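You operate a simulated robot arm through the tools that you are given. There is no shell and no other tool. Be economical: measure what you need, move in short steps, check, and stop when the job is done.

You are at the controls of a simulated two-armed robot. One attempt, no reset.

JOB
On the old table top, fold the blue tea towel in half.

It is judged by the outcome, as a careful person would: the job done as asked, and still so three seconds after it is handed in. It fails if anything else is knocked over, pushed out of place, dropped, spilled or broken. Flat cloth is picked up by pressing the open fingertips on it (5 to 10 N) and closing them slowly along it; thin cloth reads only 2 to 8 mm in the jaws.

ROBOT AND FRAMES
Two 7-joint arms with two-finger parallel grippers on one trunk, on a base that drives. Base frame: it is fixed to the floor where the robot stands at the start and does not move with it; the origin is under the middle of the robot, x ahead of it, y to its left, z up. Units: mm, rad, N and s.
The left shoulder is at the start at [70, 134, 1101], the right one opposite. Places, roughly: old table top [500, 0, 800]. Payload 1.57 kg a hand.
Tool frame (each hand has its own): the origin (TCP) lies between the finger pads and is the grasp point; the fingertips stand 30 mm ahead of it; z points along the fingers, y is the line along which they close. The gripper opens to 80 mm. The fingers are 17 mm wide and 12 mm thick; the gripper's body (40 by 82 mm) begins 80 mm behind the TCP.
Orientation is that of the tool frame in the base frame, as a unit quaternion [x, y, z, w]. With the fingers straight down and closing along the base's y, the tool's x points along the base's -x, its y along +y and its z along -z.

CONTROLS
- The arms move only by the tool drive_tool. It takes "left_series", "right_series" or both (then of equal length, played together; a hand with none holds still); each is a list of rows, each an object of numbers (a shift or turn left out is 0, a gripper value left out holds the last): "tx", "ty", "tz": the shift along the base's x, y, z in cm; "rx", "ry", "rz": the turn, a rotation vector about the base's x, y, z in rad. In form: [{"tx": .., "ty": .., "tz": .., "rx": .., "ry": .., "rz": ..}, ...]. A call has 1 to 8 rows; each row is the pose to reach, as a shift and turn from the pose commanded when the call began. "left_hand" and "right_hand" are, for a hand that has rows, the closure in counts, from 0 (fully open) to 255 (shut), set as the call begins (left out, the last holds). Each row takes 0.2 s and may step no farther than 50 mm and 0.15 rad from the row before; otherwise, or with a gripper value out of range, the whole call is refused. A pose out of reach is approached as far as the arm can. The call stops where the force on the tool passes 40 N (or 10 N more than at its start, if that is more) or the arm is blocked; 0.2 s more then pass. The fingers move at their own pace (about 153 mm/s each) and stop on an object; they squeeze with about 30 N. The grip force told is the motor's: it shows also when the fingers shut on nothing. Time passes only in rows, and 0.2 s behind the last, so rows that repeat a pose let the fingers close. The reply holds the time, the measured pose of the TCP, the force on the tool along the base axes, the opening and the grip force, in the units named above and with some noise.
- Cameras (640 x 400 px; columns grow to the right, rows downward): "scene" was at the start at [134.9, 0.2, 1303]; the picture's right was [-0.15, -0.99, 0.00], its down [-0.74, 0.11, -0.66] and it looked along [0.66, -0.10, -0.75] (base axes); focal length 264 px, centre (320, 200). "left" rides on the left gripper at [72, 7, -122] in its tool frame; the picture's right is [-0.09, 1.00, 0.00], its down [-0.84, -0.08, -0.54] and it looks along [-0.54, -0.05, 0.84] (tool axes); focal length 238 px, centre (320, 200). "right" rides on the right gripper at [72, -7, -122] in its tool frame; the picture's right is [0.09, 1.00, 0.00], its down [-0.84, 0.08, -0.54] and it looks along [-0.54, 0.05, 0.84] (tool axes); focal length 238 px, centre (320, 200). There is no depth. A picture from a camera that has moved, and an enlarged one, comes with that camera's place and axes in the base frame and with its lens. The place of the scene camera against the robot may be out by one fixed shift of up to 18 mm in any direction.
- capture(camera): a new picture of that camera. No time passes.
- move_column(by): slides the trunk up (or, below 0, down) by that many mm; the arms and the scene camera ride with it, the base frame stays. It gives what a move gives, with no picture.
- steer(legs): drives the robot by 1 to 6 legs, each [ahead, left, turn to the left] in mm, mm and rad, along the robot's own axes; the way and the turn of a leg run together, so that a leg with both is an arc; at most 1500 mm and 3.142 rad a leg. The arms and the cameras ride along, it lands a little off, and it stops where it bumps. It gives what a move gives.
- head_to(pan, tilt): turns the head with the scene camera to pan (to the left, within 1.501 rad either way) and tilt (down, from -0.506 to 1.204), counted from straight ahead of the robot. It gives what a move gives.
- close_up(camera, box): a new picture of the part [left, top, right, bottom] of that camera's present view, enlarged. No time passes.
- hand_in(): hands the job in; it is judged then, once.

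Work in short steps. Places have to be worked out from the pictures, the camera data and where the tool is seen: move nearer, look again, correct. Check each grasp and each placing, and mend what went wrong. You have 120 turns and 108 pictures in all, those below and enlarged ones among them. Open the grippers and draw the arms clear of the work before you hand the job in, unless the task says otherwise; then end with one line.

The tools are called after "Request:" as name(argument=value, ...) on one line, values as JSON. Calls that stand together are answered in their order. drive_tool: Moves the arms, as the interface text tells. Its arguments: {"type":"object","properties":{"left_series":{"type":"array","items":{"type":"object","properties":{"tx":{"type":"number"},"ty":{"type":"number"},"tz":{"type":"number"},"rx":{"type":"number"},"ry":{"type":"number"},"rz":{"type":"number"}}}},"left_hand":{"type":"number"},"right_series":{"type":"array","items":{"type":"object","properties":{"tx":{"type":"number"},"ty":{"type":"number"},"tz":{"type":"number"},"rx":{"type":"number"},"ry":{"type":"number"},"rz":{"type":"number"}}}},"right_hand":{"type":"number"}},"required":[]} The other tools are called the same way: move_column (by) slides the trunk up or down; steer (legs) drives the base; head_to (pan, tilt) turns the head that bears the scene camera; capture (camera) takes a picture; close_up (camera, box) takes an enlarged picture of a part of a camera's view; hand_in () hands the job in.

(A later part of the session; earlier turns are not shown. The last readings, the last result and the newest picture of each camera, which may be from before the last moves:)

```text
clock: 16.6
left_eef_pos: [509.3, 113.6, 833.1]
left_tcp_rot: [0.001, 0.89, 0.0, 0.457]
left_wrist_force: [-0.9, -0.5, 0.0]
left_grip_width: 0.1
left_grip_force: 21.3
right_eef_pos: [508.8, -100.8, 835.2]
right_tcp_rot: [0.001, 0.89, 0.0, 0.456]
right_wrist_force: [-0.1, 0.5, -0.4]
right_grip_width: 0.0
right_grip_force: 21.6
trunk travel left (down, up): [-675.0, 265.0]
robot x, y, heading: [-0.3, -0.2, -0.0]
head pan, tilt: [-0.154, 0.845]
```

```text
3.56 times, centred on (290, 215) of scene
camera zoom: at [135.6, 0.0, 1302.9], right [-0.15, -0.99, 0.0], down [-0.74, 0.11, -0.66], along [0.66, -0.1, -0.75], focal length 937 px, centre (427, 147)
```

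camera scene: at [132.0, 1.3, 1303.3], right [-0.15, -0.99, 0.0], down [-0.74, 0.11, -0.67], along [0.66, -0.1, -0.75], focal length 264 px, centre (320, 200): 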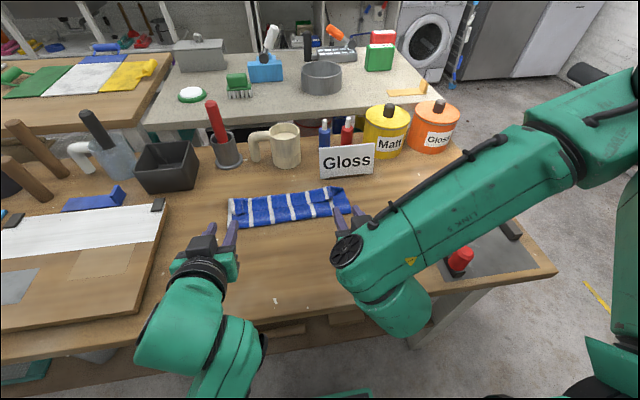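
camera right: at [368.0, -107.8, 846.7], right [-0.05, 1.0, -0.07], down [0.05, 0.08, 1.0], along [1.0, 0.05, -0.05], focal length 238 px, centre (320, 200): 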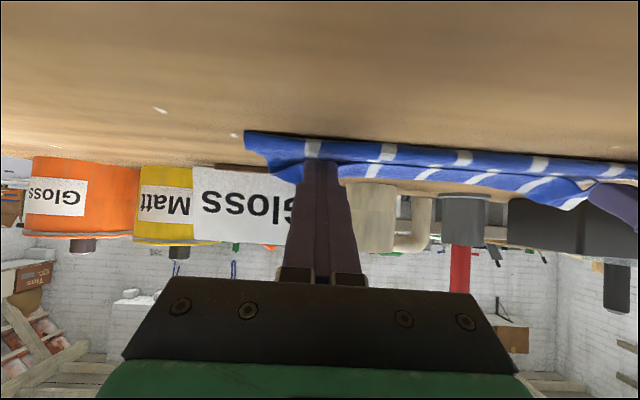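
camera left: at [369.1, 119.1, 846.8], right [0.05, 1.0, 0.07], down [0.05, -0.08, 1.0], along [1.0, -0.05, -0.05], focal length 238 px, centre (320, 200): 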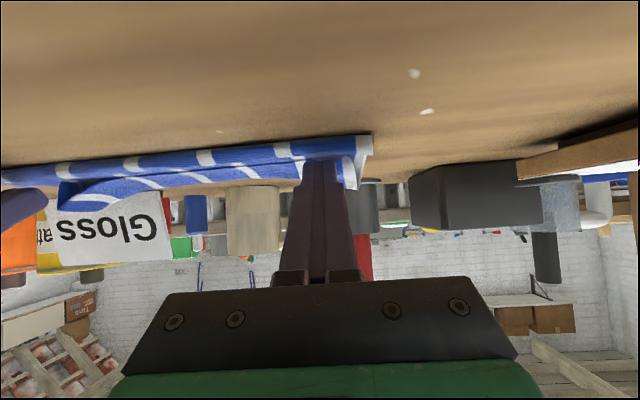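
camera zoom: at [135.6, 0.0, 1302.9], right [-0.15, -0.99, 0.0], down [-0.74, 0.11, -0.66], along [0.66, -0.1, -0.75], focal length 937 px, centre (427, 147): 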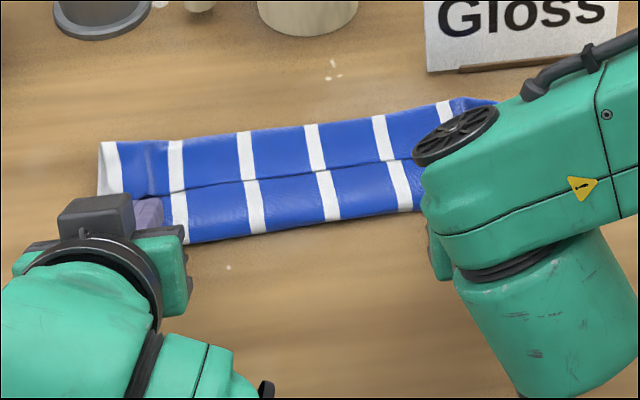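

The cloth is undisturbed and the tips are at the mouths. I'll slide 15 mm further in and zoom.

Request:
drive_tool(left_series=[{"tx": 0.7}, {"tx": 1.5}], right_series=[{"tx": 0.7}, {"tx": 1.5}])

Request:
close_up(camera="left", box=[220, 110, 420, 220])

Request:
close_up(camera="right", box=[220, 110, 420, 220])

Request:
close_up(camera="scene", box=[200, 170, 380, 260])

```text
clock: 17.2
left_eef_pos: [525.1, 113.8, 836.3]
left_tcp_rot: [0.0, 0.889, 0.0, 0.457]
left_wrist_force: [-0.6, -1.0, 0.6]
left_grip_width: 0.0
left_grip_force: 21.1
right_eef_pos: [523.2, -100.3, 835.4]
right_tcp_rot: [0.0, 0.89, 0.002, 0.456]
right_wrist_force: [-0.8, -1.5, 0.4]
right_grip_width: 0.0
right_grip_force: 21.0
trunk travel left (down, up): [-675.0, 265.0]
robot x, y, heading: [-2.1, -0.9, 0.003]
head pan, tilt: [-0.154, 0.845]
```

```text
3.20 times, centred on (320, 165) of left
camera zoom: at [383.7, 120.1, 848.2], right [0.05, 1.0, 0.07], down [0.05, -0.08, 1.0], along [1.0, -0.05, -0.05], focal length 763 px, centre (320, 312)
```

zoom: 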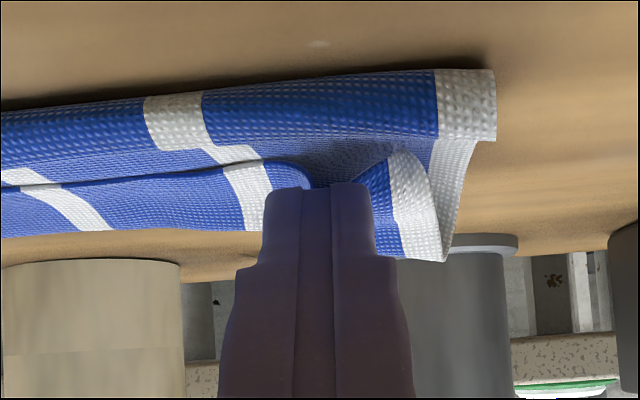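

```text
3.20 times, centred on (320, 165) of right
camera zoom: at [383.3, -107.6, 846.4], right [-0.05, 1.0, -0.07], down [0.05, 0.07, 1.0], along [1.0, 0.05, -0.05], focal length 763 px, centre (320, 312)
```

zoom: 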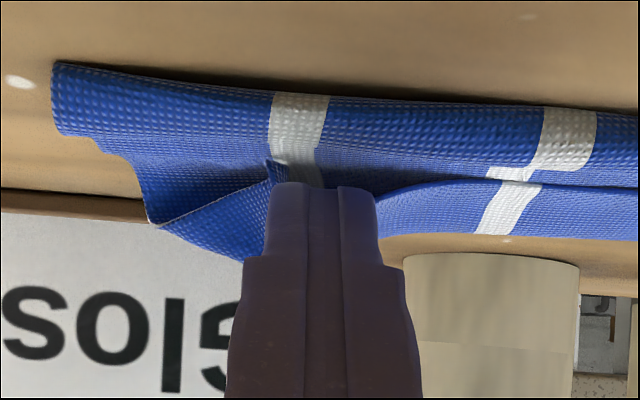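

```text
3.56 times, centred on (290, 215) of scene
camera zoom: at [135.4, 0.1, 1302.9], right [-0.15, -0.99, 0.0], down [-0.74, 0.11, -0.66], along [0.66, -0.1, -0.75], focal length 937 px, centre (427, 147)
```

zoom: 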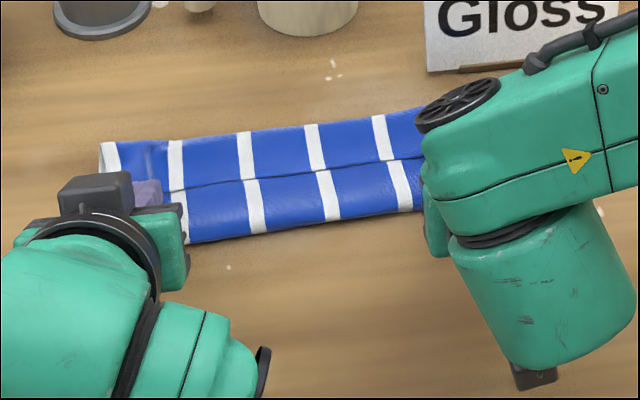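

From the scene view the tips are lying on the flap rather than under it, so this won't flip it cleanly. A better way is to pinch the flap (the hem) from above and lift the towel until it hangs. I can then lay the free edge down near the robot and bring the hem back over it, which needs no hem reversal. I'll raise the hands and turn them vertical first.

Request:
drive_tool(left_series=[{"tz": 1.5}, {"tz": 3.5, "ry": 0.13}, {"tz": 5.4, "ry": 0.27}, {"tz": 6.2, "ry": 0.41}, {"tz": 6.5, "ry": 0.55}, {"tz": 6.5, "ry": 0.69}, {"tz": 6.5, "ry": 0.83}, {"tz": 6.5, "ry": 0.95}], right_series=[{"tz": 1.5}, {"tz": 3.5, "ry": 0.13}, {"tz": 5.4, "ry": 0.27}, {"tz": 6.2, "ry": 0.41}, {"tz": 6.5, "ry": 0.55}, {"tz": 6.5, "ry": 0.69}, {"tz": 6.5, "ry": 0.83}, {"tz": 6.5, "ry": 0.95}], left_hand=150, right_hand=150)

Request:
capture(camera="left")

Request:
capture(camera="right")

```text
clock: 19.0
left_eef_pos: [552.0, 112.6, 885.5]
left_tcp_rot: [0.002, 1.0, -0.002, -0.002]
left_wrist_force: [-0.1, -0.4, 0.1]
left_grip_width: 33.0
left_grip_force: 0.2
left hand out of reach, approached as far as the arm can: row 7, 8
right_eef_pos: [524.3, -100.8, 899.3]
right_tcp_rot: [0.001, 1.0, 0.002, -0.002]
right_wrist_force: [0.5, -0.2, -0.1]
right_grip_width: 32.9
right_grip_force: 0.0
trunk travel left (down, up): [-675.0, 265.0]
robot x, y, heading: [1.2, 0.4, -0.002]
head pan, tilt: [-0.154, 0.845]
```

```text
66 pictures are left
camera left: at [480.4, 119.5, 1007.9], right [0.09, 1.0, 0.0], down [0.84, -0.08, 0.54], along [0.54, -0.06, -0.84], focal length 238 px, centre (320, 200)
```

left: 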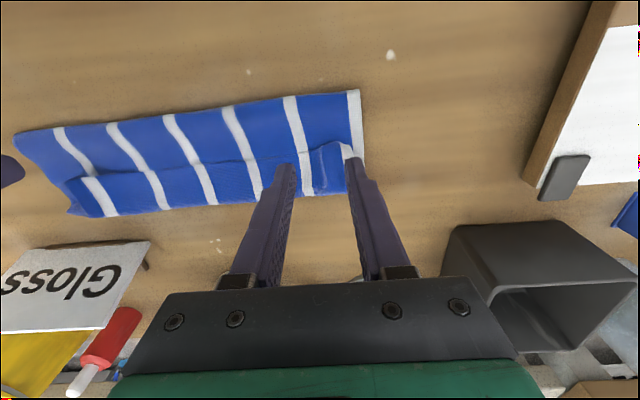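

```text
65 pictures are left
camera right: at [452.9, -108.3, 1021.0], right [-0.09, 1.0, 0.0], down [0.84, 0.07, 0.54], along [0.54, 0.05, -0.84], focal length 238 px, centre (320, 200)
```

right: 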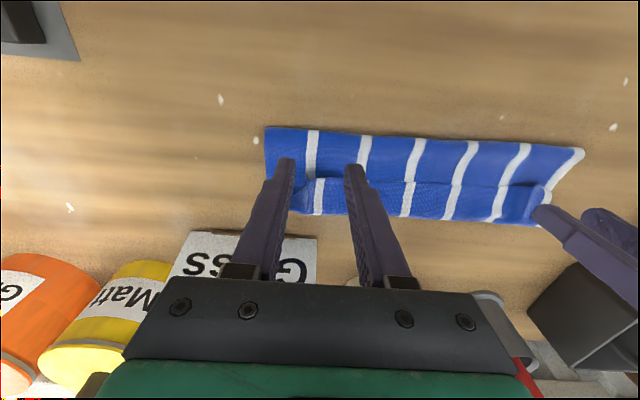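

The pack seems to have shifted ahead by about 30 mm, and the left hand stopped off its target. I'll check with the scene camera.

Request:
capture(camera="scene")

Request:
drive_tool(left_series=[{"tz": 1}, {"tx": -2, "tz": 2}, {"tx": -2, "tz": 2}], right_series=[{"tz": 0.5}, {"tz": 1}, {"tz": 1}])

```text
64 pictures are left
camera scene: at [135.9, -0.4, 1302.9], right [-0.15, -0.99, 0.0], down [-0.74, 0.11, -0.66], along [0.66, -0.1, -0.75], focal length 264 px, centre (320, 200)
```

scene: 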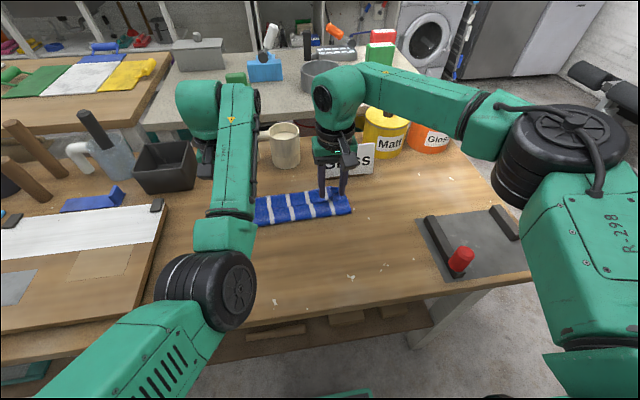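

```text
clock: 19.8
left_eef_pos: [555.6, 113.9, 894.5]
left_tcp_rot: [0.0, 1.0, -0.001, 0.0]
left_wrist_force: [-0.8, 0.6, -0.2]
left_grip_width: 32.8
left_grip_force: 0.1
left hand out of reach, approached as far as the arm can: row 1, 2, 3
right_eef_pos: [524.1, -100.5, 911.7]
right_tcp_rot: [0.001, 1.0, 0.0, -0.001]
right_wrist_force: [0.2, 0.1, 0.4]
right_grip_width: 32.9
right_grip_force: 0.1
trunk travel left (down, up): [-675.0, 265.0]
robot x, y, heading: [-3.2, -4.9, -0.0]
head pan, tilt: [-0.154, 0.845]
```

The left arm reached vertical here in an awkward posture. I'll bring it back the way it came, tilting forward, moving back and up, then vertical, while the right hand also rises clear.

Request:
drive_tool(left_series=[{"tx": -1, "tz": 1, "ry": -0.14}, {"tx": -2, "tz": 2, "ry": -0.28}, {"tx": -3.5, "tz": 3, "ry": -0.42}, {"tx": -5.5, "tz": 4, "ry": -0.55}, {"tx": -8, "tz": 5, "ry": -0.55}, {"tx": -10, "tz": 6, "ry": -0.55}], right_series=[{"tx": -1, "tz": 1}, {"tx": -2, "tz": 2}, {"tx": -4, "tz": 3}, {"tx": -6, "tz": 4}, {"tx": -8, "tz": 5}, {"tx": -8, "tz": 5}])

Request:
capture(camera="scene")

```text
clock: 20.9
left_eef_pos: [514.8, 171.6, 961.3]
left_tcp_rot: [-0.022, 0.95, 0.071, 0.304]
left_wrist_force: [0.5, 0.3, 0.1]
left_grip_width: 32.5
left_grip_force: 0.0
left hand out of reach, approached as far as the arm can: row 1
right_eef_pos: [461.8, -99.6, 951.8]
right_tcp_rot: [0.002, 1.0, 0.0, -0.001]
right_wrist_force: [0.0, -0.1, -0.7]
right_grip_width: 33.0
right_grip_force: 0.0
trunk travel left (down, up): [-675.0, 265.0]
robot x, y, heading: [0.1, 1.6, 0.004]
head pan, tilt: [-0.154, 0.845]
stopped in row 5 (left hand): the arm was blocked; the commanded pose is now the measured one
```

```text
63 pictures are left
camera scene: at [133.3, -0.1, 1303.2], right [-0.15, -0.99, 0.0], down [-0.74, 0.11, -0.66], along [0.66, -0.1, -0.75], focal length 264 px, centre (320, 200)
```

scene: 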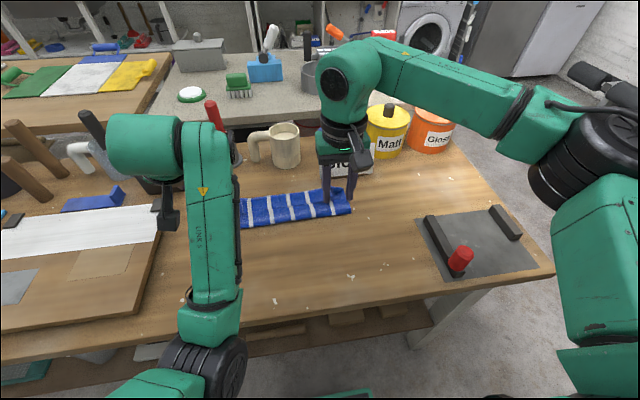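

The left arm stopped mid-reconfiguration with no contact force. I'll ease it back to its starting area and make it vertical gradually.

Request:
drive_tool(left_series=[{"tx": -1.4, "ty": -0.2, "tz": 0.3, "rx": -0.029, "ry": 0.12, "rz": -0.009}, {"tx": -2.8, "ty": -0.4, "tz": 0.6, "rx": -0.058, "ry": 0.24, "rz": -0.018}, {"tx": -4.2, "ty": -0.6, "tz": 0.9, "rx": -0.087, "ry": 0.36, "rz": -0.027}, {"tx": -5.6, "ty": -0.8, "tz": 1.2, "rx": -0.116, "ry": 0.48, "rz": -0.036}, {"tx": -7, "ty": -1, "tz": 1.5, "rx": -0.144, "ry": 0.617, "rz": -0.045}, {"tx": -7, "ty": -1, "tz": 1.5, "rx": -0.144, "ry": 0.617, "rz": -0.045}])

Request:
capture(camera="scene")

Request:
capture(camera="left")

Request:
capture(camera="right")

```text
clock: 22.3
left_eef_pos: [561.3, 197.9, 984.0]
left_tcp_rot: [0.001, 1.0, -0.002, 0.001]
left_wrist_force: [0.0, -0.5, 0.6]
left_grip_width: 33.1
left_grip_force: 0.0
left hand out of reach, approached as far as the arm can: row 2, 3, 4, 5, 6
right_eef_pos: [460.2, -98.4, 954.2]
right_tcp_rot: [0.001, 1.0, 0.001, 0.0]
right_wrist_force: [-0.2, -0.7, 0.4]
right_grip_width: 33.1
right_grip_force: 0.0
trunk travel left (down, up): [-675.0, 265.0]
robot x, y, heading: [2.4, 2.9, -0.003]
head pan, tilt: [-0.154, 0.845]
```

```text
62 pictures are left
camera scene: at [132.6, -0.6, 1303.2], right [-0.15, -0.99, 0.0], down [-0.74, 0.11, -0.66], along [0.66, -0.1, -0.75], focal length 264 px, centre (320, 200)
```

scene: 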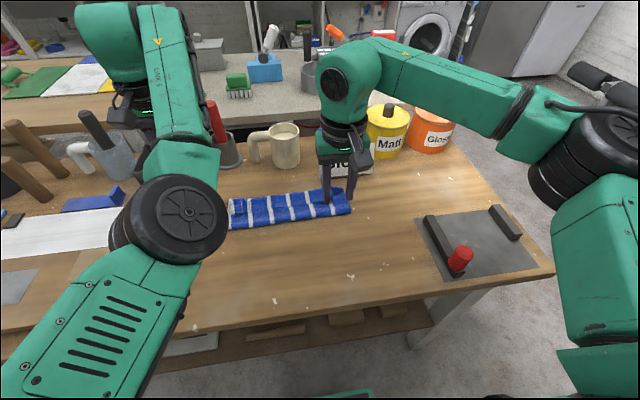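

```text
61 pictures are left
camera left: at [489.2, 202.1, 1106.8], right [0.09, 1.0, 0.0], down [0.84, -0.08, 0.54], along [0.54, -0.05, -0.84], focal length 238 px, centre (320, 200)
```

left: 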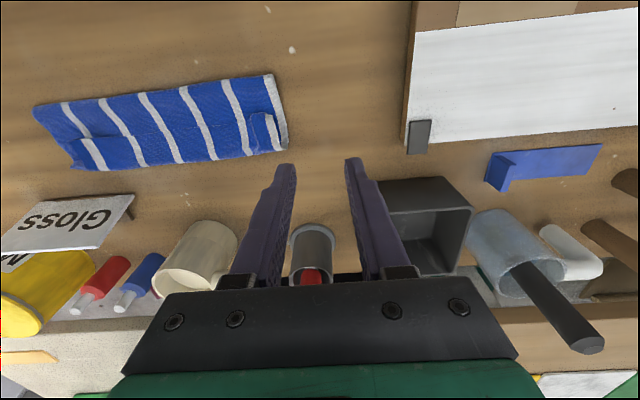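

```text
60 pictures are left
camera right: at [389.3, -107.2, 1073.5], right [-0.09, 1.0, 0.0], down [0.84, 0.07, 0.54], along [0.54, 0.05, -0.84], focal length 238 px, centre (320, 200)
```

right: 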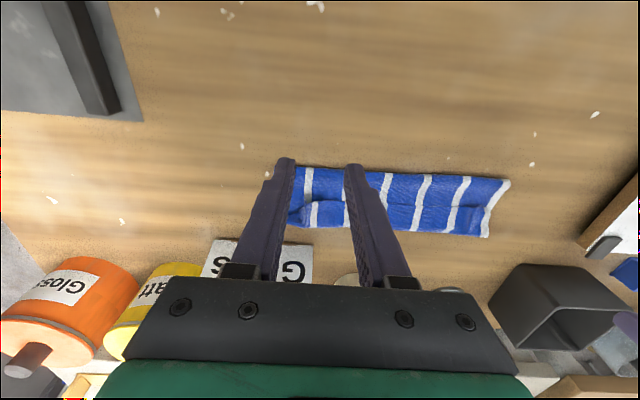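

The left arm is in a different elbow configuration, and vertical poses closer in are out of its reach. I'll tilt the fingers forward again, which was reachable before, to get back to the earlier branch.

Request:
drive_tool(left_series=[{"tx": -0.8, "ty": -0.8, "ry": -0.14}, {"tx": -1.6, "ty": -1.6, "ry": -0.28}, {"tx": -2.4, "ty": -2.4, "tz": -0.5, "ry": -0.42}, {"tx": -3.5, "ty": -3.2, "tz": -1, "ry": -0.56}, {"tx": -4.5, "ty": -4, "tz": -1.5, "ry": -0.7}, {"tx": -6, "ty": -5, "tz": -2, "ry": -0.84}, {"tx": -7.5, "ty": -6, "tz": -3, "ry": -0.98}, {"tx": -9, "ty": -7, "tz": -4, "ry": -1.1}])

Request:
capture(camera="scene")

```text
clock: 23.6
left_eef_pos: [526.1, 199.0, 1016.5]
left_tcp_rot: [-0.01, 0.898, 0.073, 0.434]
left_wrist_force: [0.2, -0.2, 0.3]
left_grip_width: 32.9
left_grip_force: 0.0
left hand out of reach, approached as far as the arm can: row 1, 2, 3
right_eef_pos: [461.7, -99.6, 953.6]
right_tcp_rot: [0.002, 1.0, 0.001, 0.0]
right_wrist_force: [-0.1, 0.6, 0.2]
right_grip_width: 33.1
right_grip_force: 0.1
trunk travel left (down, up): [-675.0, 265.0]
robot x, y, heading: [0.4, -2.5, -0.001]
head pan, tilt: [-0.154, 0.845]
stopped in row 6 (left hand): the arm was blocked; the commanded pose is now the measured one
```

```text
59 pictures are left
camera scene: at [133.9, -0.3, 1303.2], right [-0.15, -0.99, 0.0], down [-0.74, 0.11, -0.66], along [0.66, -0.1, -0.75], focal length 264 px, centre (320, 200)
```

scene: 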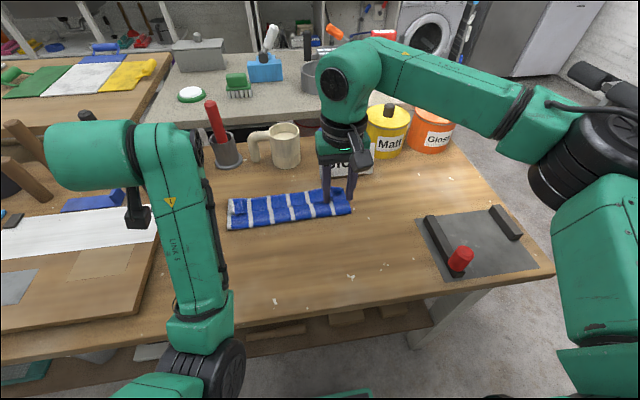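

It stopped during another posture change, with no load on the hand. I'll continue gently backward and see whether the arm follows.

Request:
drive_tool(left_series=[{"tx": -1, "ty": -0.5, "tz": -1}, {"tx": -2, "ty": -1, "tz": -2}, {"tx": -3, "ty": -1.5, "tz": -3}, {"tx": -4, "ty": -2, "tz": -4}, {"tx": -5, "ty": -2.5, "tz": -5}, {"tx": -6, "ty": -3, "tz": -6}, {"tx": -7, "ty": -3, "tz": -7}, {"tx": -7, "ty": -3, "tz": -7}])

Request:
capture(camera="scene")

```text
clock: 24.5
left_eef_pos: [509.3, 196.9, 1061.1]
left_tcp_rot: [-0.021, 0.855, 0.091, 0.511]
left_wrist_force: [0.8, 0.2, 0.3]
left_grip_width: 33.0
left_grip_force: 0.1
right_eef_pos: [461.9, -99.4, 953.1]
right_tcp_rot: [0.002, 1.0, 0.001, -0.001]
right_wrist_force: [-0.3, -0.5, 0.2]
right_grip_width: 32.9
right_grip_force: 0.0
trunk travel left (down, up): [-675.0, 265.0]
robot x, y, heading: [0.8, 0.6, -0.003]
head pan, tilt: [-0.154, 0.845]
stopped in row 4 (left hand): the arm was blocked; the commanded pose is now the measured one
```

```text
58 pictures are left
camera scene: at [134.7, 0.4, 1303.0], right [-0.15, -0.99, 0.0], down [-0.74, 0.11, -0.66], along [0.66, -0.1, -0.75], focal length 264 px, centre (320, 200)
```

scene: 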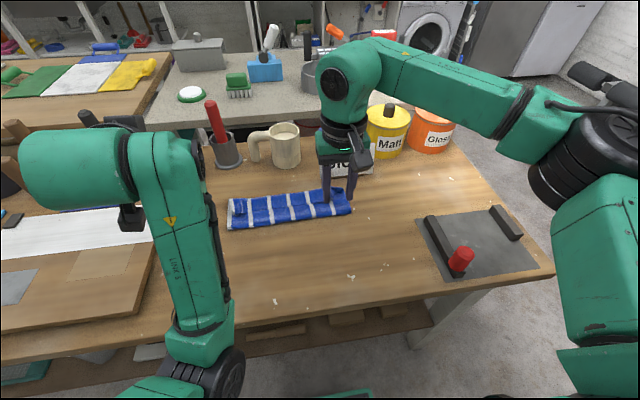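

The arm is folded elbow-down. I'll extend it forward at shoulder height, well above everything, to straighten it. Then it can bend the other way.

Request:
drive_tool(left_series=[{"tx": 1.5, "tz": 0.5}, {"tx": 3.5, "tz": 1}, {"tx": 6, "tz": 1.5}, {"tx": 8.5, "tz": 2}, {"tx": 11, "tz": 2.5}, {"tx": 13.5, "tz": 3}, {"tx": 16, "tz": 3}, {"tx": 18, "tz": 3}])

Request:
capture(camera="scene")

```text
clock: 26.3
left_eef_pos: [689.7, 193.4, 1088.8]
left_tcp_rot: [-0.02, 0.856, 0.087, 0.51]
left_wrist_force: [0.6, 0.6, -0.5]
left_grip_width: 32.8
left_grip_force: 0.1
right_eef_pos: [463.0, -99.2, 951.9]
right_tcp_rot: [0.0, 1.0, 0.001, -0.001]
right_wrist_force: [0.3, 1.0, -0.4]
right_grip_width: 33.0
right_grip_force: 0.1
trunk travel left (down, up): [-675.0, 265.0]
robot x, y, heading: [3.3, -0.6, -0.004]
head pan, tilt: [-0.154, 0.845]
```

```text
57 pictures are left
camera scene: at [135.5, 0.3, 1302.9], right [-0.15, -0.99, 0.0], down [-0.74, 0.11, -0.66], along [0.66, -0.1, -0.75], focal length 264 px, centre (320, 200)
```

scene: 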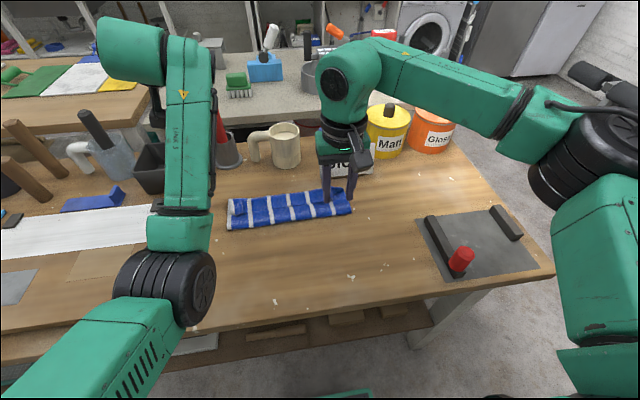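

It follows smoothly. I'll extend further to straighten it.

Request:
drive_tool(left_series=[{"tx": 2.5}, {"tx": 5}, {"tx": 7.5}, {"tx": 10}, {"tx": 12.5}, {"tx": 15}, {"tx": 17.5}, {"tx": 20}])

Request:
capture(camera="scene")

```text
clock: 28.1
left_eef_pos: [785.7, 203.3, 1067.3]
left_tcp_rot: [-0.021, 0.856, 0.087, 0.51]
left_wrist_force: [0.2, -0.3, -0.2]
left_grip_width: 33.0
left_grip_force: 0.0
left hand out of reach, approached as far as the arm can: row 4, 5, 6, 7, 8
right_eef_pos: [464.0, -99.8, 952.1]
right_tcp_rot: [0.001, 1.0, 0.001, -0.002]
right_wrist_force: [0.2, 0.4, -0.1]
right_grip_width: 33.1
right_grip_force: 0.1
trunk travel left (down, up): [-675.0, 265.0]
robot x, y, heading: [-0.5, 3.5, -0.002]
head pan, tilt: [-0.154, 0.845]
```

```text
56 pictures are left
camera scene: at [135.3, 0.7, 1303.0], right [-0.15, -0.99, 0.0], down [-0.74, 0.11, -0.66], along [0.66, -0.1, -0.75], focal length 264 px, centre (320, 200)
```

scene: 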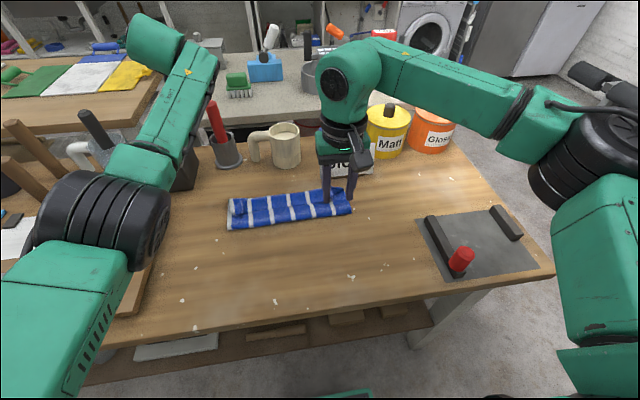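

The arm is nearly straight and the elbow has moved outwards. Now I'll bring the hand back inward so the elbow keeps bending outward.

Request:
drive_tool(left_series=[{"tx": -1, "ty": -2, "tz": 0.5}, {"tx": -2, "ty": -4, "tz": 1}, {"tx": -4, "ty": -6, "tz": 1}, {"tx": -6, "ty": -8, "tz": 1}, {"tx": -8, "ty": -9.5, "tz": 1}, {"tx": -10, "ty": -11, "tz": 1}, {"tx": -12, "ty": -12, "tz": 1}, {"tx": -14, "ty": -12, "tz": 1}])

Request:
capture(camera="scene")

```text
clock: 29.9
left_eef_pos: [642.4, 83.7, 1079.8]
left_tcp_rot: [-0.021, 0.856, 0.088, 0.51]
left_wrist_force: [0.1, -1.0, 0.1]
left_grip_width: 32.9
left_grip_force: 0.1
right_eef_pos: [462.8, -98.7, 953.6]
right_tcp_rot: [0.001, 1.0, 0.001, 0.0]
right_wrist_force: [0.8, 0.4, 0.0]
right_grip_width: 32.9
right_grip_force: 0.0
trunk travel left (down, up): [-675.0, 265.0]
robot x, y, heading: [-0.0, -0.5, -0.002]
head pan, tilt: [-0.154, 0.845]
```

```text
55 pictures are left
camera scene: at [134.3, 0.5, 1303.1], right [-0.15, -0.99, 0.0], down [-0.74, 0.11, -0.66], along [0.66, -0.1, -0.75], focal length 264 px, centre (320, 200)
```

scene: 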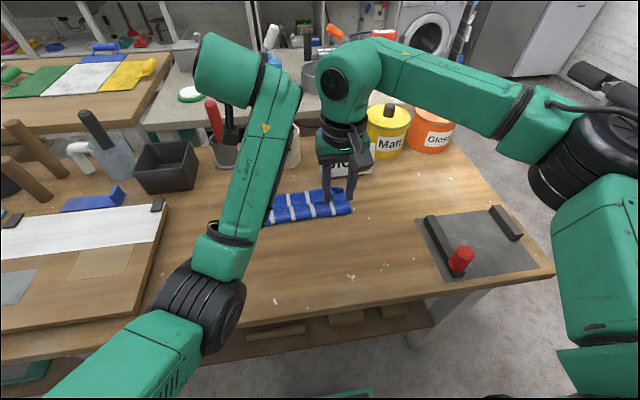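

The elbow still points towards the robot instead of outwards. I'll turn the hand to point inward (−y) at this safe height, which should swing the forearm and elbow out to the left as at the start.

Request:
drive_tool(left_series=[{"tx": -1.5, "ty": 1, "rz": -0.14}, {"tx": -3, "ty": 2, "rz": -0.28}, {"tx": -4.5, "ty": 3, "rz": -0.42}, {"tx": -6, "ty": 4, "rz": -0.56}, {"tx": -7.5, "ty": 5, "rz": -0.7}, {"tx": -9, "ty": 6, "rz": -0.84}, {"tx": -10.5, "ty": 7, "rz": -0.98}, {"tx": -12, "ty": 8, "rz": -1.12}])

Request:
capture(camera="scene")

```text
clock: 31.7
left_eef_pos: [524.1, 164.3, 1078.9]
left_tcp_rot: [0.438, 0.735, -0.197, 0.479]
left_wrist_force: [-0.5, -0.1, -0.6]
left_grip_width: 32.9
left_grip_force: 0.0
right_eef_pos: [462.6, -97.1, 953.0]
right_tcp_rot: [0.001, 1.0, 0.001, -0.001]
right_wrist_force: [0.9, -0.3, 0.6]
right_grip_width: 32.9
right_grip_force: 0.1
trunk travel left (down, up): [-675.0, 265.0]
robot x, y, heading: [-0.2, -3.3, -0.005]
head pan, tilt: [-0.154, 0.845]
```

```text
54 pictures are left
camera scene: at [135.0, 1.3, 1303.0], right [-0.15, -0.99, 0.0], down [-0.74, 0.11, -0.66], along [0.66, -0.1, -0.75], focal length 264 px, centre (320, 200)
```

scene: 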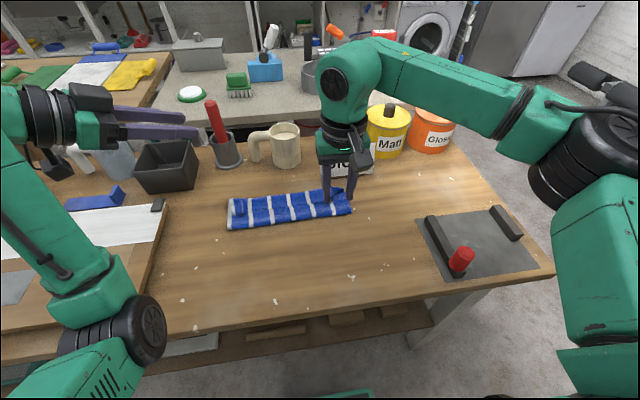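

The elbow is still on the inner side. I'll move the right hand aside and push the left hand further across, pointing inward, to force the elbow out to the left.

Request:
drive_tool(left_series=[{"ty": -0.5, "rz": -0.1}, {"tx": -1, "ty": -2, "rz": -0.2}, {"tx": -2, "ty": -4, "rz": -0.3}, {"tx": -3, "ty": -6.5, "rz": -0.4}, {"tx": -4, "ty": -9, "rz": -0.45}, {"tx": -5, "ty": -11.5, "rz": -0.45}, {"tx": -6, "ty": -14, "rz": -0.45}, {"tx": -7, "ty": -16.5, "rz": -0.45}], right_series=[{"ty": -3}, {"ty": -6}, {"ty": -9}, {"ty": -12}, {"ty": -15}, {"ty": -17}, {"ty": -17}, {"ty": -17}])

Request:
capture(camera="scene")

```text
clock: 33.5
left_eef_pos: [452.8, -3.1, 1076.5]
left_tcp_rot: [0.59, 0.62, -0.299, 0.422]
left_wrist_force: [-0.2, 0.1, 0.4]
left_grip_width: 33.0
left_grip_force: 0.0
right_eef_pos: [464.2, -270.7, 954.7]
right_tcp_rot: [0.002, 1.0, 0.001, -0.001]
right_wrist_force: [-0.5, -0.4, 0.2]
right_grip_width: 33.0
right_grip_force: 0.0
trunk travel left (down, up): [-675.0, 265.0]
robot x, y, heading: [3.0, -2.4, -0.002]
head pan, tilt: [-0.154, 0.845]
```

```text
53 pictures are left
camera scene: at [134.6, -0.7, 1303.0], right [-0.15, -0.99, 0.0], down [-0.74, 0.11, -0.66], along [0.66, -0.1, -0.75], focal length 264 px, centre (320, 200)
```

scene: 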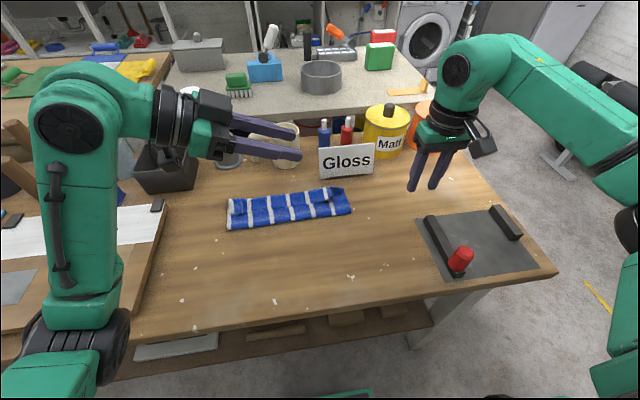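

The hand now points inward. Next I'll rotate it downward about x, keeping the wrist roughly in place.

Request:
drive_tool(left_series=[{"rx": 0.134, "ty": 1, "tz": -1.5}, {"rx": 0.268, "ty": 2.2, "tz": -3}, {"rx": 0.4, "ty": 3.6, "tz": -4.4}, {"rx": 0.535, "ty": 5.2, "tz": -5.6}, {"rx": 0.67, "ty": 7, "tz": -6.6}, {"rx": 0.8, "ty": 9, "tz": -7.4}, {"rx": 0.935, "ty": 11, "tz": -8}, {"rx": 1.07, "ty": 13, "tz": -8.4}])

Request:
capture(camera="scene")

```text
clock: 35.3
left_eef_pos: [452.3, 128.5, 992.7]
left_tcp_rot: [0.724, 0.685, 0.059, 0.061]
left_wrist_force: [-0.3, -0.4, 1.0]
left_grip_width: 33.0
left_grip_force: 0.1
right_eef_pos: [462.8, -270.5, 954.3]
right_tcp_rot: [0.002, 1.0, 0.001, -0.001]
right_wrist_force: [0.0, -0.8, -1.0]
right_grip_width: 33.1
right_grip_force: 0.1
trunk travel left (down, up): [-675.0, 265.0]
robot x, y, heading: [-2.4, -3.6, -0.003]
head pan, tilt: [-0.154, 0.845]
```

```text
52 pictures are left
camera scene: at [134.7, 0.4, 1303.0], right [-0.15, -0.99, 0.0], down [-0.74, 0.11, -0.66], along [0.66, -0.1, -0.75], focal length 264 px, centre (320, 200)
```

scene: 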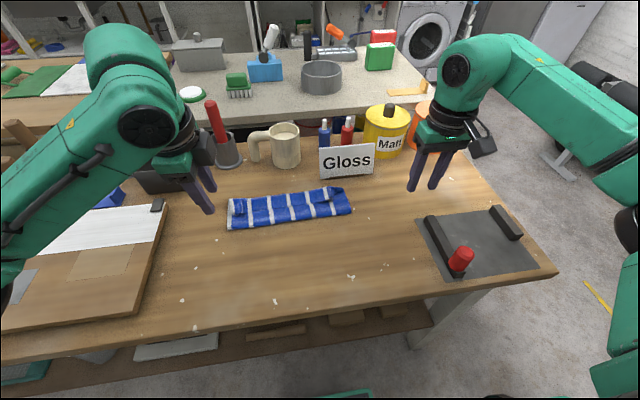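

The elbow is now outside, as at the start. Next I'll yaw the hand back to the standard orientation in two calls.

Request:
drive_tool(left_series=[{"rx": -0.011, "ry": 0.011, "rz": 0.135}, {"rx": -0.022, "ry": 0.023, "rz": 0.27}, {"rx": -0.033, "ry": 0.034, "rz": 0.405}, {"rx": -0.044, "ry": 0.046, "rz": 0.54}, {"rx": -0.055, "ry": 0.057, "rz": 0.675}, {"rx": -0.066, "ry": 0.069, "rz": 0.81}, {"rx": -0.077, "ry": 0.08, "rz": 0.945}, {"rx": -0.088, "ry": 0.091, "rz": 1.08}])

Request:
drive_tool(left_series=[{"rx": -0.011, "ry": 0.011, "rz": 0.135}, {"rx": -0.022, "ry": 0.023, "rz": 0.27}, {"rx": -0.033, "ry": 0.034, "rz": 0.405}, {"rx": -0.044, "ry": 0.046, "rz": 0.54}, {"rx": -0.044, "ry": 0.046, "rz": 0.54}])

Request:
capture(camera="scene")

Request:
capture(camera="left")

```text
clock: 37.1
left_eef_pos: [451.9, 127.1, 992.9]
left_tcp_rot: [0.266, 0.963, 0.021, 0.023]
left_wrist_force: [-0.2, -0.1, 0.0]
left_grip_width: 32.9
left_grip_force: 0.1
right_eef_pos: [463.7, -270.1, 954.2]
right_tcp_rot: [0.002, 1.0, 0.001, 0.0]
right_wrist_force: [-0.4, 0.2, 0.3]
right_grip_width: 33.1
right_grip_force: 0.1
trunk travel left (down, up): [-675.0, 265.0]
robot x, y, heading: [-0.9, -1.6, -0.004]
head pan, tilt: [-0.154, 0.845]
```

```text
clock: 38.3
left_eef_pos: [451.6, 127.7, 994.3]
left_tcp_rot: [0.0, 1.0, 0.0, 0.001]
left_wrist_force: [0.1, 0.4, 0.2]
left_grip_width: 33.1
left_grip_force: 0.0
right_eef_pos: [463.5, -269.7, 954.6]
right_tcp_rot: [0.002, 1.0, 0.0, -0.001]
right_wrist_force: [0.4, -0.6, -0.6]
right_grip_width: 32.8
right_grip_force: 0.0
trunk travel left (down, up): [-675.0, 265.0]
robot x, y, heading: [-0.8, -0.5, -0.006]
head pan, tilt: [-0.154, 0.845]
```

```text
51 pictures are left
camera scene: at [134.9, 0.2, 1303.0], right [-0.15, -0.99, 0.0], down [-0.74, 0.11, -0.66], along [0.66, -0.1, -0.75], focal length 264 px, centre (320, 200)
```

scene: 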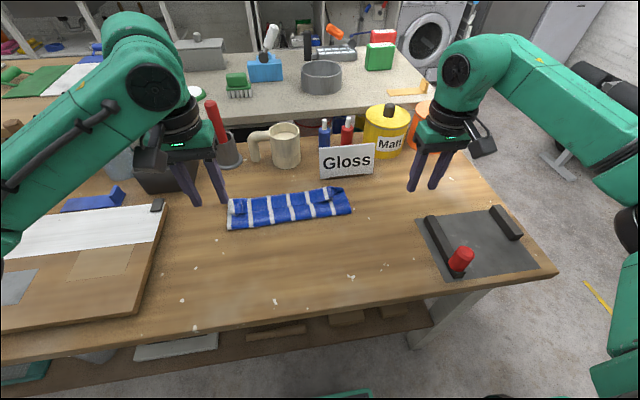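

```text
50 pictures are left
camera left: at [380.8, 133.3, 1115.9], right [0.09, 1.0, 0.0], down [0.84, -0.08, 0.54], along [0.54, -0.05, -0.84], focal length 238 px, centre (320, 200)
```

left: 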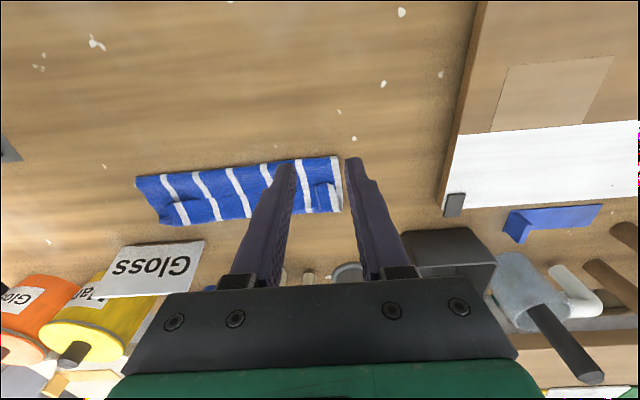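

The left arm is restored. Now a close look at the towel.

Request:
close_up(camera="scene", box=[210, 170, 370, 250])

Request:
close_up(camera="left", box=[120, 140, 360, 240])

```text
4.00 times, centred on (290, 210) of scene
camera zoom: at [134.9, 0.2, 1303.0], right [-0.15, -0.99, 0.0], down [-0.74, 0.11, -0.66], along [0.66, -0.1, -0.75], focal length 1054 px, centre (440, 160)
```

zoom: 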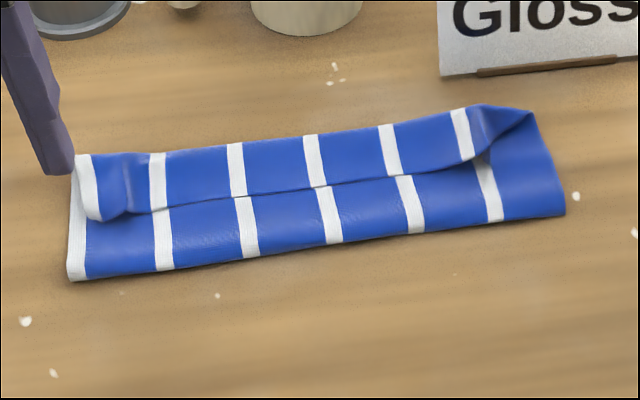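

```text
2.67 times, centred on (240, 190) of left
camera zoom: at [380.8, 133.3, 1115.9], right [0.09, 1.0, 0.0], down [0.84, -0.08, 0.54], along [0.54, -0.05, -0.84], focal length 636 px, centre (533, 227)
```

zoom: 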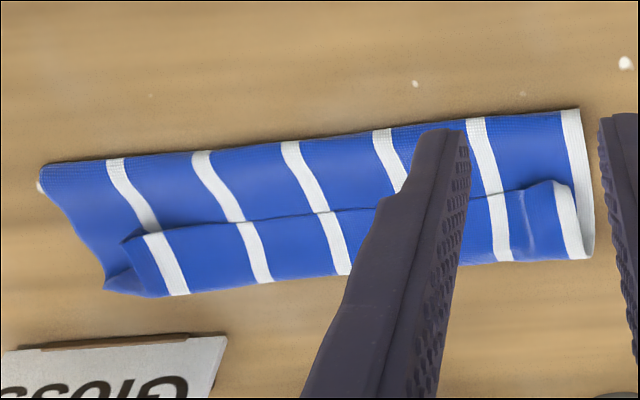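

The pack spans x≈511 to 605. The hem flap edge is at x≈548 on the left, 556 in the middle and 564 on the right. I'll hover both open hands above the flap just inside its edge, at left (563,113) and right (574,-95).

Request:
drive_tool(left_series=[{"tx": 2, "ty": -0.2, "tz": -2}, {"tx": 4, "ty": -0.5, "tz": -4}, {"tx": 6, "ty": -0.8, "tz": -6.5}, {"tx": 8, "ty": -1.1, "tz": -9}, {"tx": 10, "ty": -1.4, "tz": -11}, {"tx": 11.1, "ty": -1.5, "tz": -12.8}, {"tx": 11.1, "ty": -1.5, "tz": -12.8}], right_series=[{"tx": 2, "ty": 3, "tz": -1}, {"tx": 4, "ty": 6, "tz": -2}, {"tx": 6, "ty": 9, "tz": -4}, {"tx": 8, "ty": 12, "tz": -6}, {"tx": 10, "ty": 15, "tz": -8}, {"tx": 11, "ty": 17.5, "tz": -9}, {"tx": 11, "ty": 17.5, "tz": -9}])

Request:
close_up(camera="left", box=[160, 80, 440, 240])

Request:
close_up(camera="right", box=[200, 80, 480, 240])

```text
clock: 39.9
left_eef_pos: [563.9, 112.1, 864.6]
left_tcp_rot: [-0.001, 1.0, 0.001, 0.001]
left_wrist_force: [-0.6, -0.4, 0.9]
left_grip_width: 32.8
left_grip_force: 0.0
right_eef_pos: [571.6, -93.0, 862.9]
right_tcp_rot: [0.001, 1.0, 0.0, 0.0]
right_wrist_force: [-0.5, 0.5, 0.2]
right_grip_width: 33.0
right_grip_force: 0.1
trunk travel left (down, up): [-675.0, 265.0]
robot x, y, heading: [1.4, -0.0, -0.002]
head pan, tilt: [-0.154, 0.845]
```

```text
2.29 times, centred on (300, 160) of left
camera zoom: at [492.5, 118.1, 987.1], right [0.09, 1.0, 0.0], down [0.84, -0.08, 0.54], along [0.54, -0.05, -0.84], focal length 545 px, centre (366, 291)
```

zoom: 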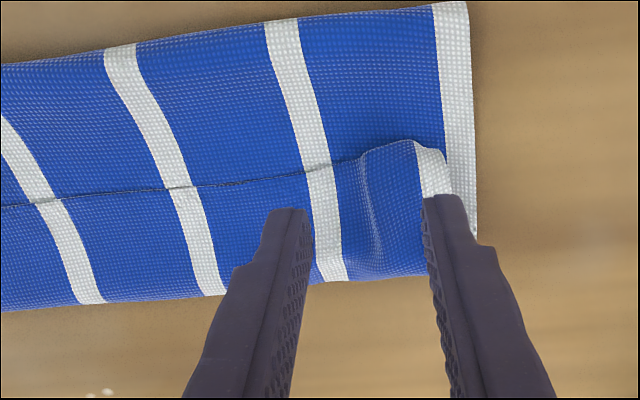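

```text
2.29 times, centred on (340, 160) of right
camera zoom: at [500.6, -102.0, 983.4], right [-0.09, 1.0, 0.0], down [0.84, 0.07, 0.54], along [0.54, 0.05, -0.84], focal length 545 px, centre (274, 291)
```

zoom: 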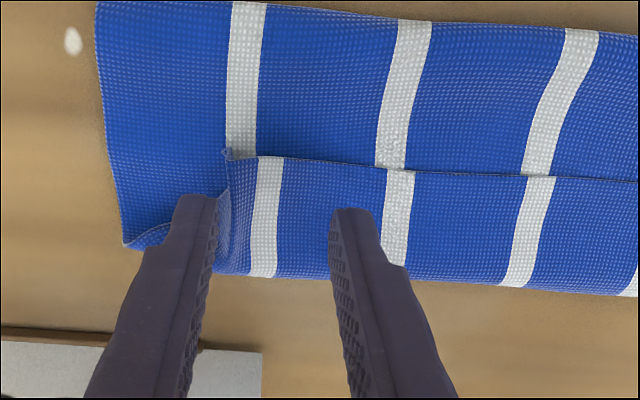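

The flap is clear in both views. I'll shift slightly inward, to left y≈108 and right y≈-83, and descend to feel for contact.

Request:
drive_tool(left_series=[{"ty": -0.4, "tz": -1.2}, {"ty": -0.4, "tz": -2}, {"ty": -0.4, "tz": -2.4}, {"ty": -0.4, "tz": -2.6}, {"ty": -0.4, "tz": -2.6}], right_series=[{"ty": 1.0, "tz": -1.2}, {"ty": 1.0, "tz": -2}, {"ty": 1.0, "tz": -2.4}, {"ty": 1.0, "tz": -2.6}, {"ty": 1.0, "tz": -2.6}])

```text
clock: 41.1
left_eef_pos: [561.9, 109.9, 841.2]
left_tcp_rot: [-0.001, 1.0, 0.0, 0.001]
left_wrist_force: [0.2, 0.9, 0.7]
left_grip_width: 32.9
left_grip_force: 0.0
right_eef_pos: [572.3, -83.2, 835.9]
right_tcp_rot: [0.001, 1.0, 0.001, 0.0]
right_wrist_force: [0.0, -0.4, 1.4]
right_grip_width: 32.8
right_grip_force: 0.0
trunk travel left (down, up): [-675.0, 265.0]
robot x, y, heading: [1.4, 1.4, 0.001]
head pan, tilt: [-0.154, 0.845]
```

Not quite pressing yet, so I'll go on down a little.

Request:
drive_tool(left_series=[{"tz": -0.3}, {"tz": -0.5}, {"tz": -0.5}], right_series=[{"tz": -0.15}, {"tz": -0.3}, {"tz": -0.3}])

```text
clock: 41.9
left_eef_pos: [562.3, 108.8, 835.8]
left_tcp_rot: [0.0, 1.0, 0.0, 0.001]
left_wrist_force: [-0.7, 0.1, 0.8]
left_grip_width: 32.9
left_grip_force: 0.0
right_eef_pos: [571.8, -84.2, 834.2]
right_tcp_rot: [0.0, 1.0, 0.001, 0.0]
right_wrist_force: [-0.9, -0.1, 4.7]
right_grip_width: 32.6
right_grip_force: 0.2
trunk travel left (down, up): [-675.0, 265.0]
robot x, y, heading: [1.4, 2.2, -0.002]
head pan, tilt: [-0.154, 0.845]
```

Request:
drive_tool(left_series=[{"tz": -0.2}, {"tz": -0.35}, {"tz": -0.35}], right_series=[{"tz": 0}, {"tz": -0.05}, {"tz": -0.05}])

```text
clock: 42.7
left_eef_pos: [562.5, 109.1, 833.6]
left_tcp_rot: [0.0, 1.0, 0.0, 0.004]
left_wrist_force: [1.8, 1.5, 10.0]
left_grip_width: 32.8
left_grip_force: 0.1
right_eef_pos: [570.6, -84.2, 833.3]
right_tcp_rot: [0.001, 1.0, 0.001, 0.002]
right_wrist_force: [0.8, -0.9, 3.3]
right_grip_width: 32.9
right_grip_force: 0.0
trunk travel left (down, up): [-675.0, 265.0]
robot x, y, heading: [1.5, -2.1, 0.004]
head pan, tilt: [-0.154, 0.845]
```

The left is at 10 N and the right at about 4 N. I'll balance them and close slowly.

Request:
drive_tool(left_series=[{"tz": 0.1}, {"tz": 0.1}], right_series=[{"tz": -0.07}, {"tz": -0.07}], left_hand=175, right_hand=175)

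Request:
drive_tool(left_series=[{}, {}], right_series=[{}, {}], left_hand=200, right_hand=200)

Request:
drive_tool(left_series=[{}, {}], right_series=[{}, {}], left_hand=225, right_hand=225)

Request:
drive_tool(left_series=[{}, {}, {}], right_series=[{}, {}, {}], left_hand=255, right_hand=255)

Request:
close_up(camera="left", box=[160, 40, 480, 260])

Request:
close_up(camera="right", box=[160, 40, 480, 260])

```text
clock: 43.3
left_eef_pos: [562.3, 108.5, 833.2]
left_tcp_rot: [0.0, 1.0, 0.0, 0.002]
left_wrist_force: [-0.3, -0.1, 4.3]
left_grip_width: 24.2
left_grip_force: 0.1
right_eef_pos: [570.9, -84.2, 834.1]
right_tcp_rot: [0.001, 1.0, 0.001, 0.0]
right_wrist_force: [-0.8, 0.3, 7.8]
right_grip_width: 24.1
right_grip_force: 0.0
trunk travel left (down, up): [-675.0, 265.0]
robot x, y, heading: [1.8, 3.1, 0.001]
head pan, tilt: [-0.154, 0.845]
```

```text
clock: 43.9
left_eef_pos: [563.4, 108.2, 833.7]
left_tcp_rot: [0.0, 1.0, 0.0, 0.002]
left_wrist_force: [-0.8, -0.7, 3.7]
left_grip_width: 16.9
left_grip_force: 0.0
right_eef_pos: [571.0, -84.1, 833.2]
right_tcp_rot: [0.001, 1.0, 0.0, 0.001]
right_wrist_force: [-0.4, 1.2, 8.7]
right_grip_width: 16.0
right_grip_force: 0.1
trunk travel left (down, up): [-675.0, 265.0]
robot x, y, heading: [1.9, 1.0, 0.002]
head pan, tilt: [-0.154, 0.845]
```

```text
clock: 44.5
left_eef_pos: [561.9, 109.1, 834.0]
left_tcp_rot: [0.0, 1.0, 0.001, 0.002]
left_wrist_force: [-0.6, -0.5, 2.1]
left_grip_width: 9.8
left_grip_force: 0.0
right_eef_pos: [570.9, -84.3, 833.7]
right_tcp_rot: [0.0, 1.0, 0.0, 0.001]
right_wrist_force: [-0.3, 0.6, 8.7]
right_grip_width: 8.8
right_grip_force: 0.1
trunk travel left (down, up): [-675.0, 265.0]
robot x, y, heading: [1.1, -1.8, -0.001]
head pan, tilt: [-0.154, 0.845]
```

```text
clock: 45.3
left_eef_pos: [562.0, 108.8, 833.0]
left_tcp_rot: [0.0, 1.0, 0.001, 0.002]
left_wrist_force: [1.0, 0.9, 1.8]
left_grip_width: 4.9
left_grip_force: 25.6
right_eef_pos: [571.8, -85.8, 833.8]
right_tcp_rot: [0.001, 1.0, 0.001, 0.001]
right_wrist_force: [0.4, -2.7, 11.0]
right_grip_width: 0.0
right_grip_force: 21.1
trunk travel left (down, up): [-675.0, 265.0]
robot x, y, heading: [-2.4, -0.0, -0.001]
head pan, tilt: [-0.154, 0.845]
```

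```text
1.82 times, centred on (320, 150) of left
camera zoom: at [490.0, 114.1, 955.0], right [0.09, 1.0, 0.0], down [0.83, -0.08, 0.55], along [0.54, -0.05, -0.84], focal length 433 px, centre (320, 291)
```

zoom: 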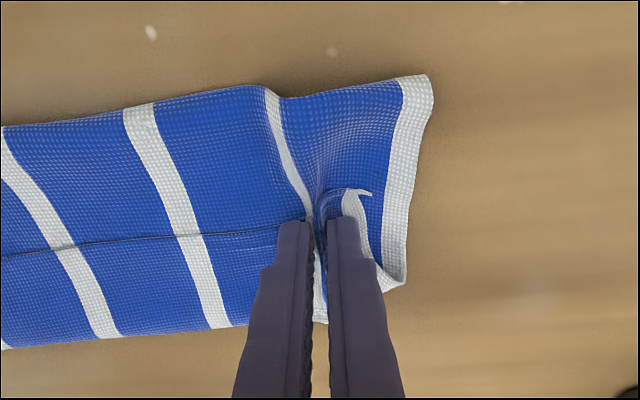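

```text
1.82 times, centred on (320, 150) of right
camera zoom: at [499.9, -92.5, 953.6], right [-0.09, 1.0, 0.0], down [0.84, 0.07, 0.54], along [0.54, 0.05, -0.84], focal length 433 px, centre (320, 291)
```

zoom: 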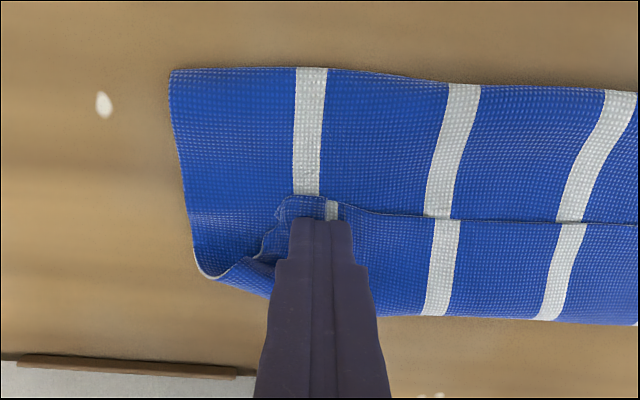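

The right hand slipped and the left took two layers, so pinching only the flap is unreliable. New plan: grip the folded near edge (two layers) and lift so the S-fold hangs out. Then lay it with the hem towards the robot, where it can be pinched as a single layer. I'll release, go up and look.

Request:
drive_tool(left_series=[{}, {"tz": 1.5}, {"tz": 3.5}, {"tx": -2, "tz": 5}, {"tx": -4, "tz": 5}, {"tx": -4, "tz": 5}], right_series=[{}, {"tz": 1.5}, {"tz": 3.5}, {"tx": -2, "ty": -1, "tz": 5}, {"tx": -4.2, "ty": -2, "tz": 5}, {"tx": -4.2, "ty": -2, "tz": 5}], left_hand=150, right_hand=150)

Request:
capture(camera="left")

Request:
capture(camera="right")

```text
clock: 46.7
left_eef_pos: [523.0, 108.6, 881.0]
left_tcp_rot: [0.0, 1.0, 0.001, 0.0]
left_wrist_force: [-0.3, -1.3, -0.2]
left_grip_width: 33.0
left_grip_force: 0.0
right_eef_pos: [530.4, -103.7, 881.4]
right_tcp_rot: [0.002, 1.0, 0.0, -0.001]
right_wrist_force: [0.4, 1.1, -0.4]
right_grip_width: 33.0
right_grip_force: 0.1
trunk travel left (down, up): [-675.0, 265.0]
robot x, y, heading: [1.1, -3.7, -0.002]
head pan, tilt: [-0.154, 0.845]
```

```text
43 pictures are left
camera left: at [451.8, 114.6, 1003.5], right [0.09, 1.0, 0.0], down [0.84, -0.08, 0.54], along [0.54, -0.05, -0.84], focal length 238 px, centre (320, 200)
```

left: 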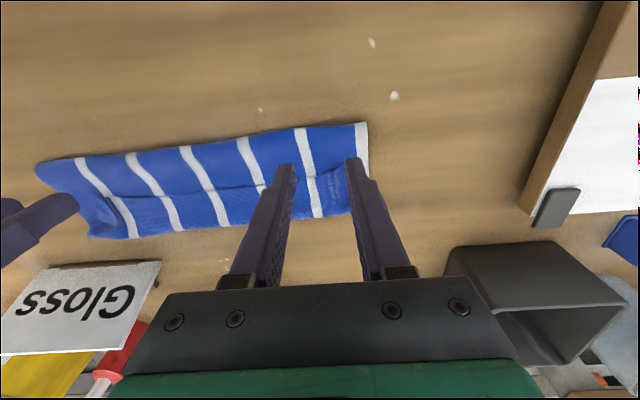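

```text
42 pictures are left
camera right: at [459.5, -110.9, 1002.5], right [-0.09, 1.0, 0.0], down [0.84, 0.07, 0.54], along [0.54, 0.05, -0.84], focal length 238 px, centre (320, 200)
```

right: 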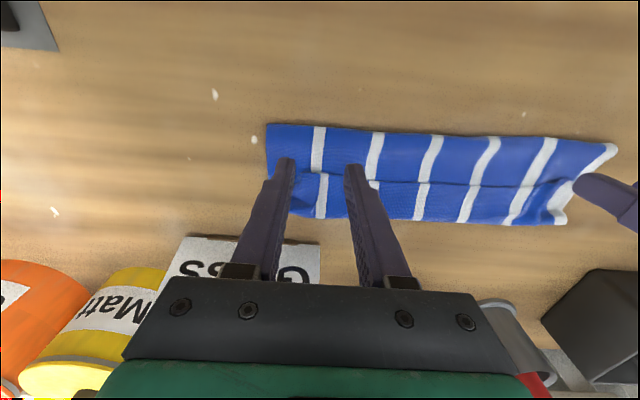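

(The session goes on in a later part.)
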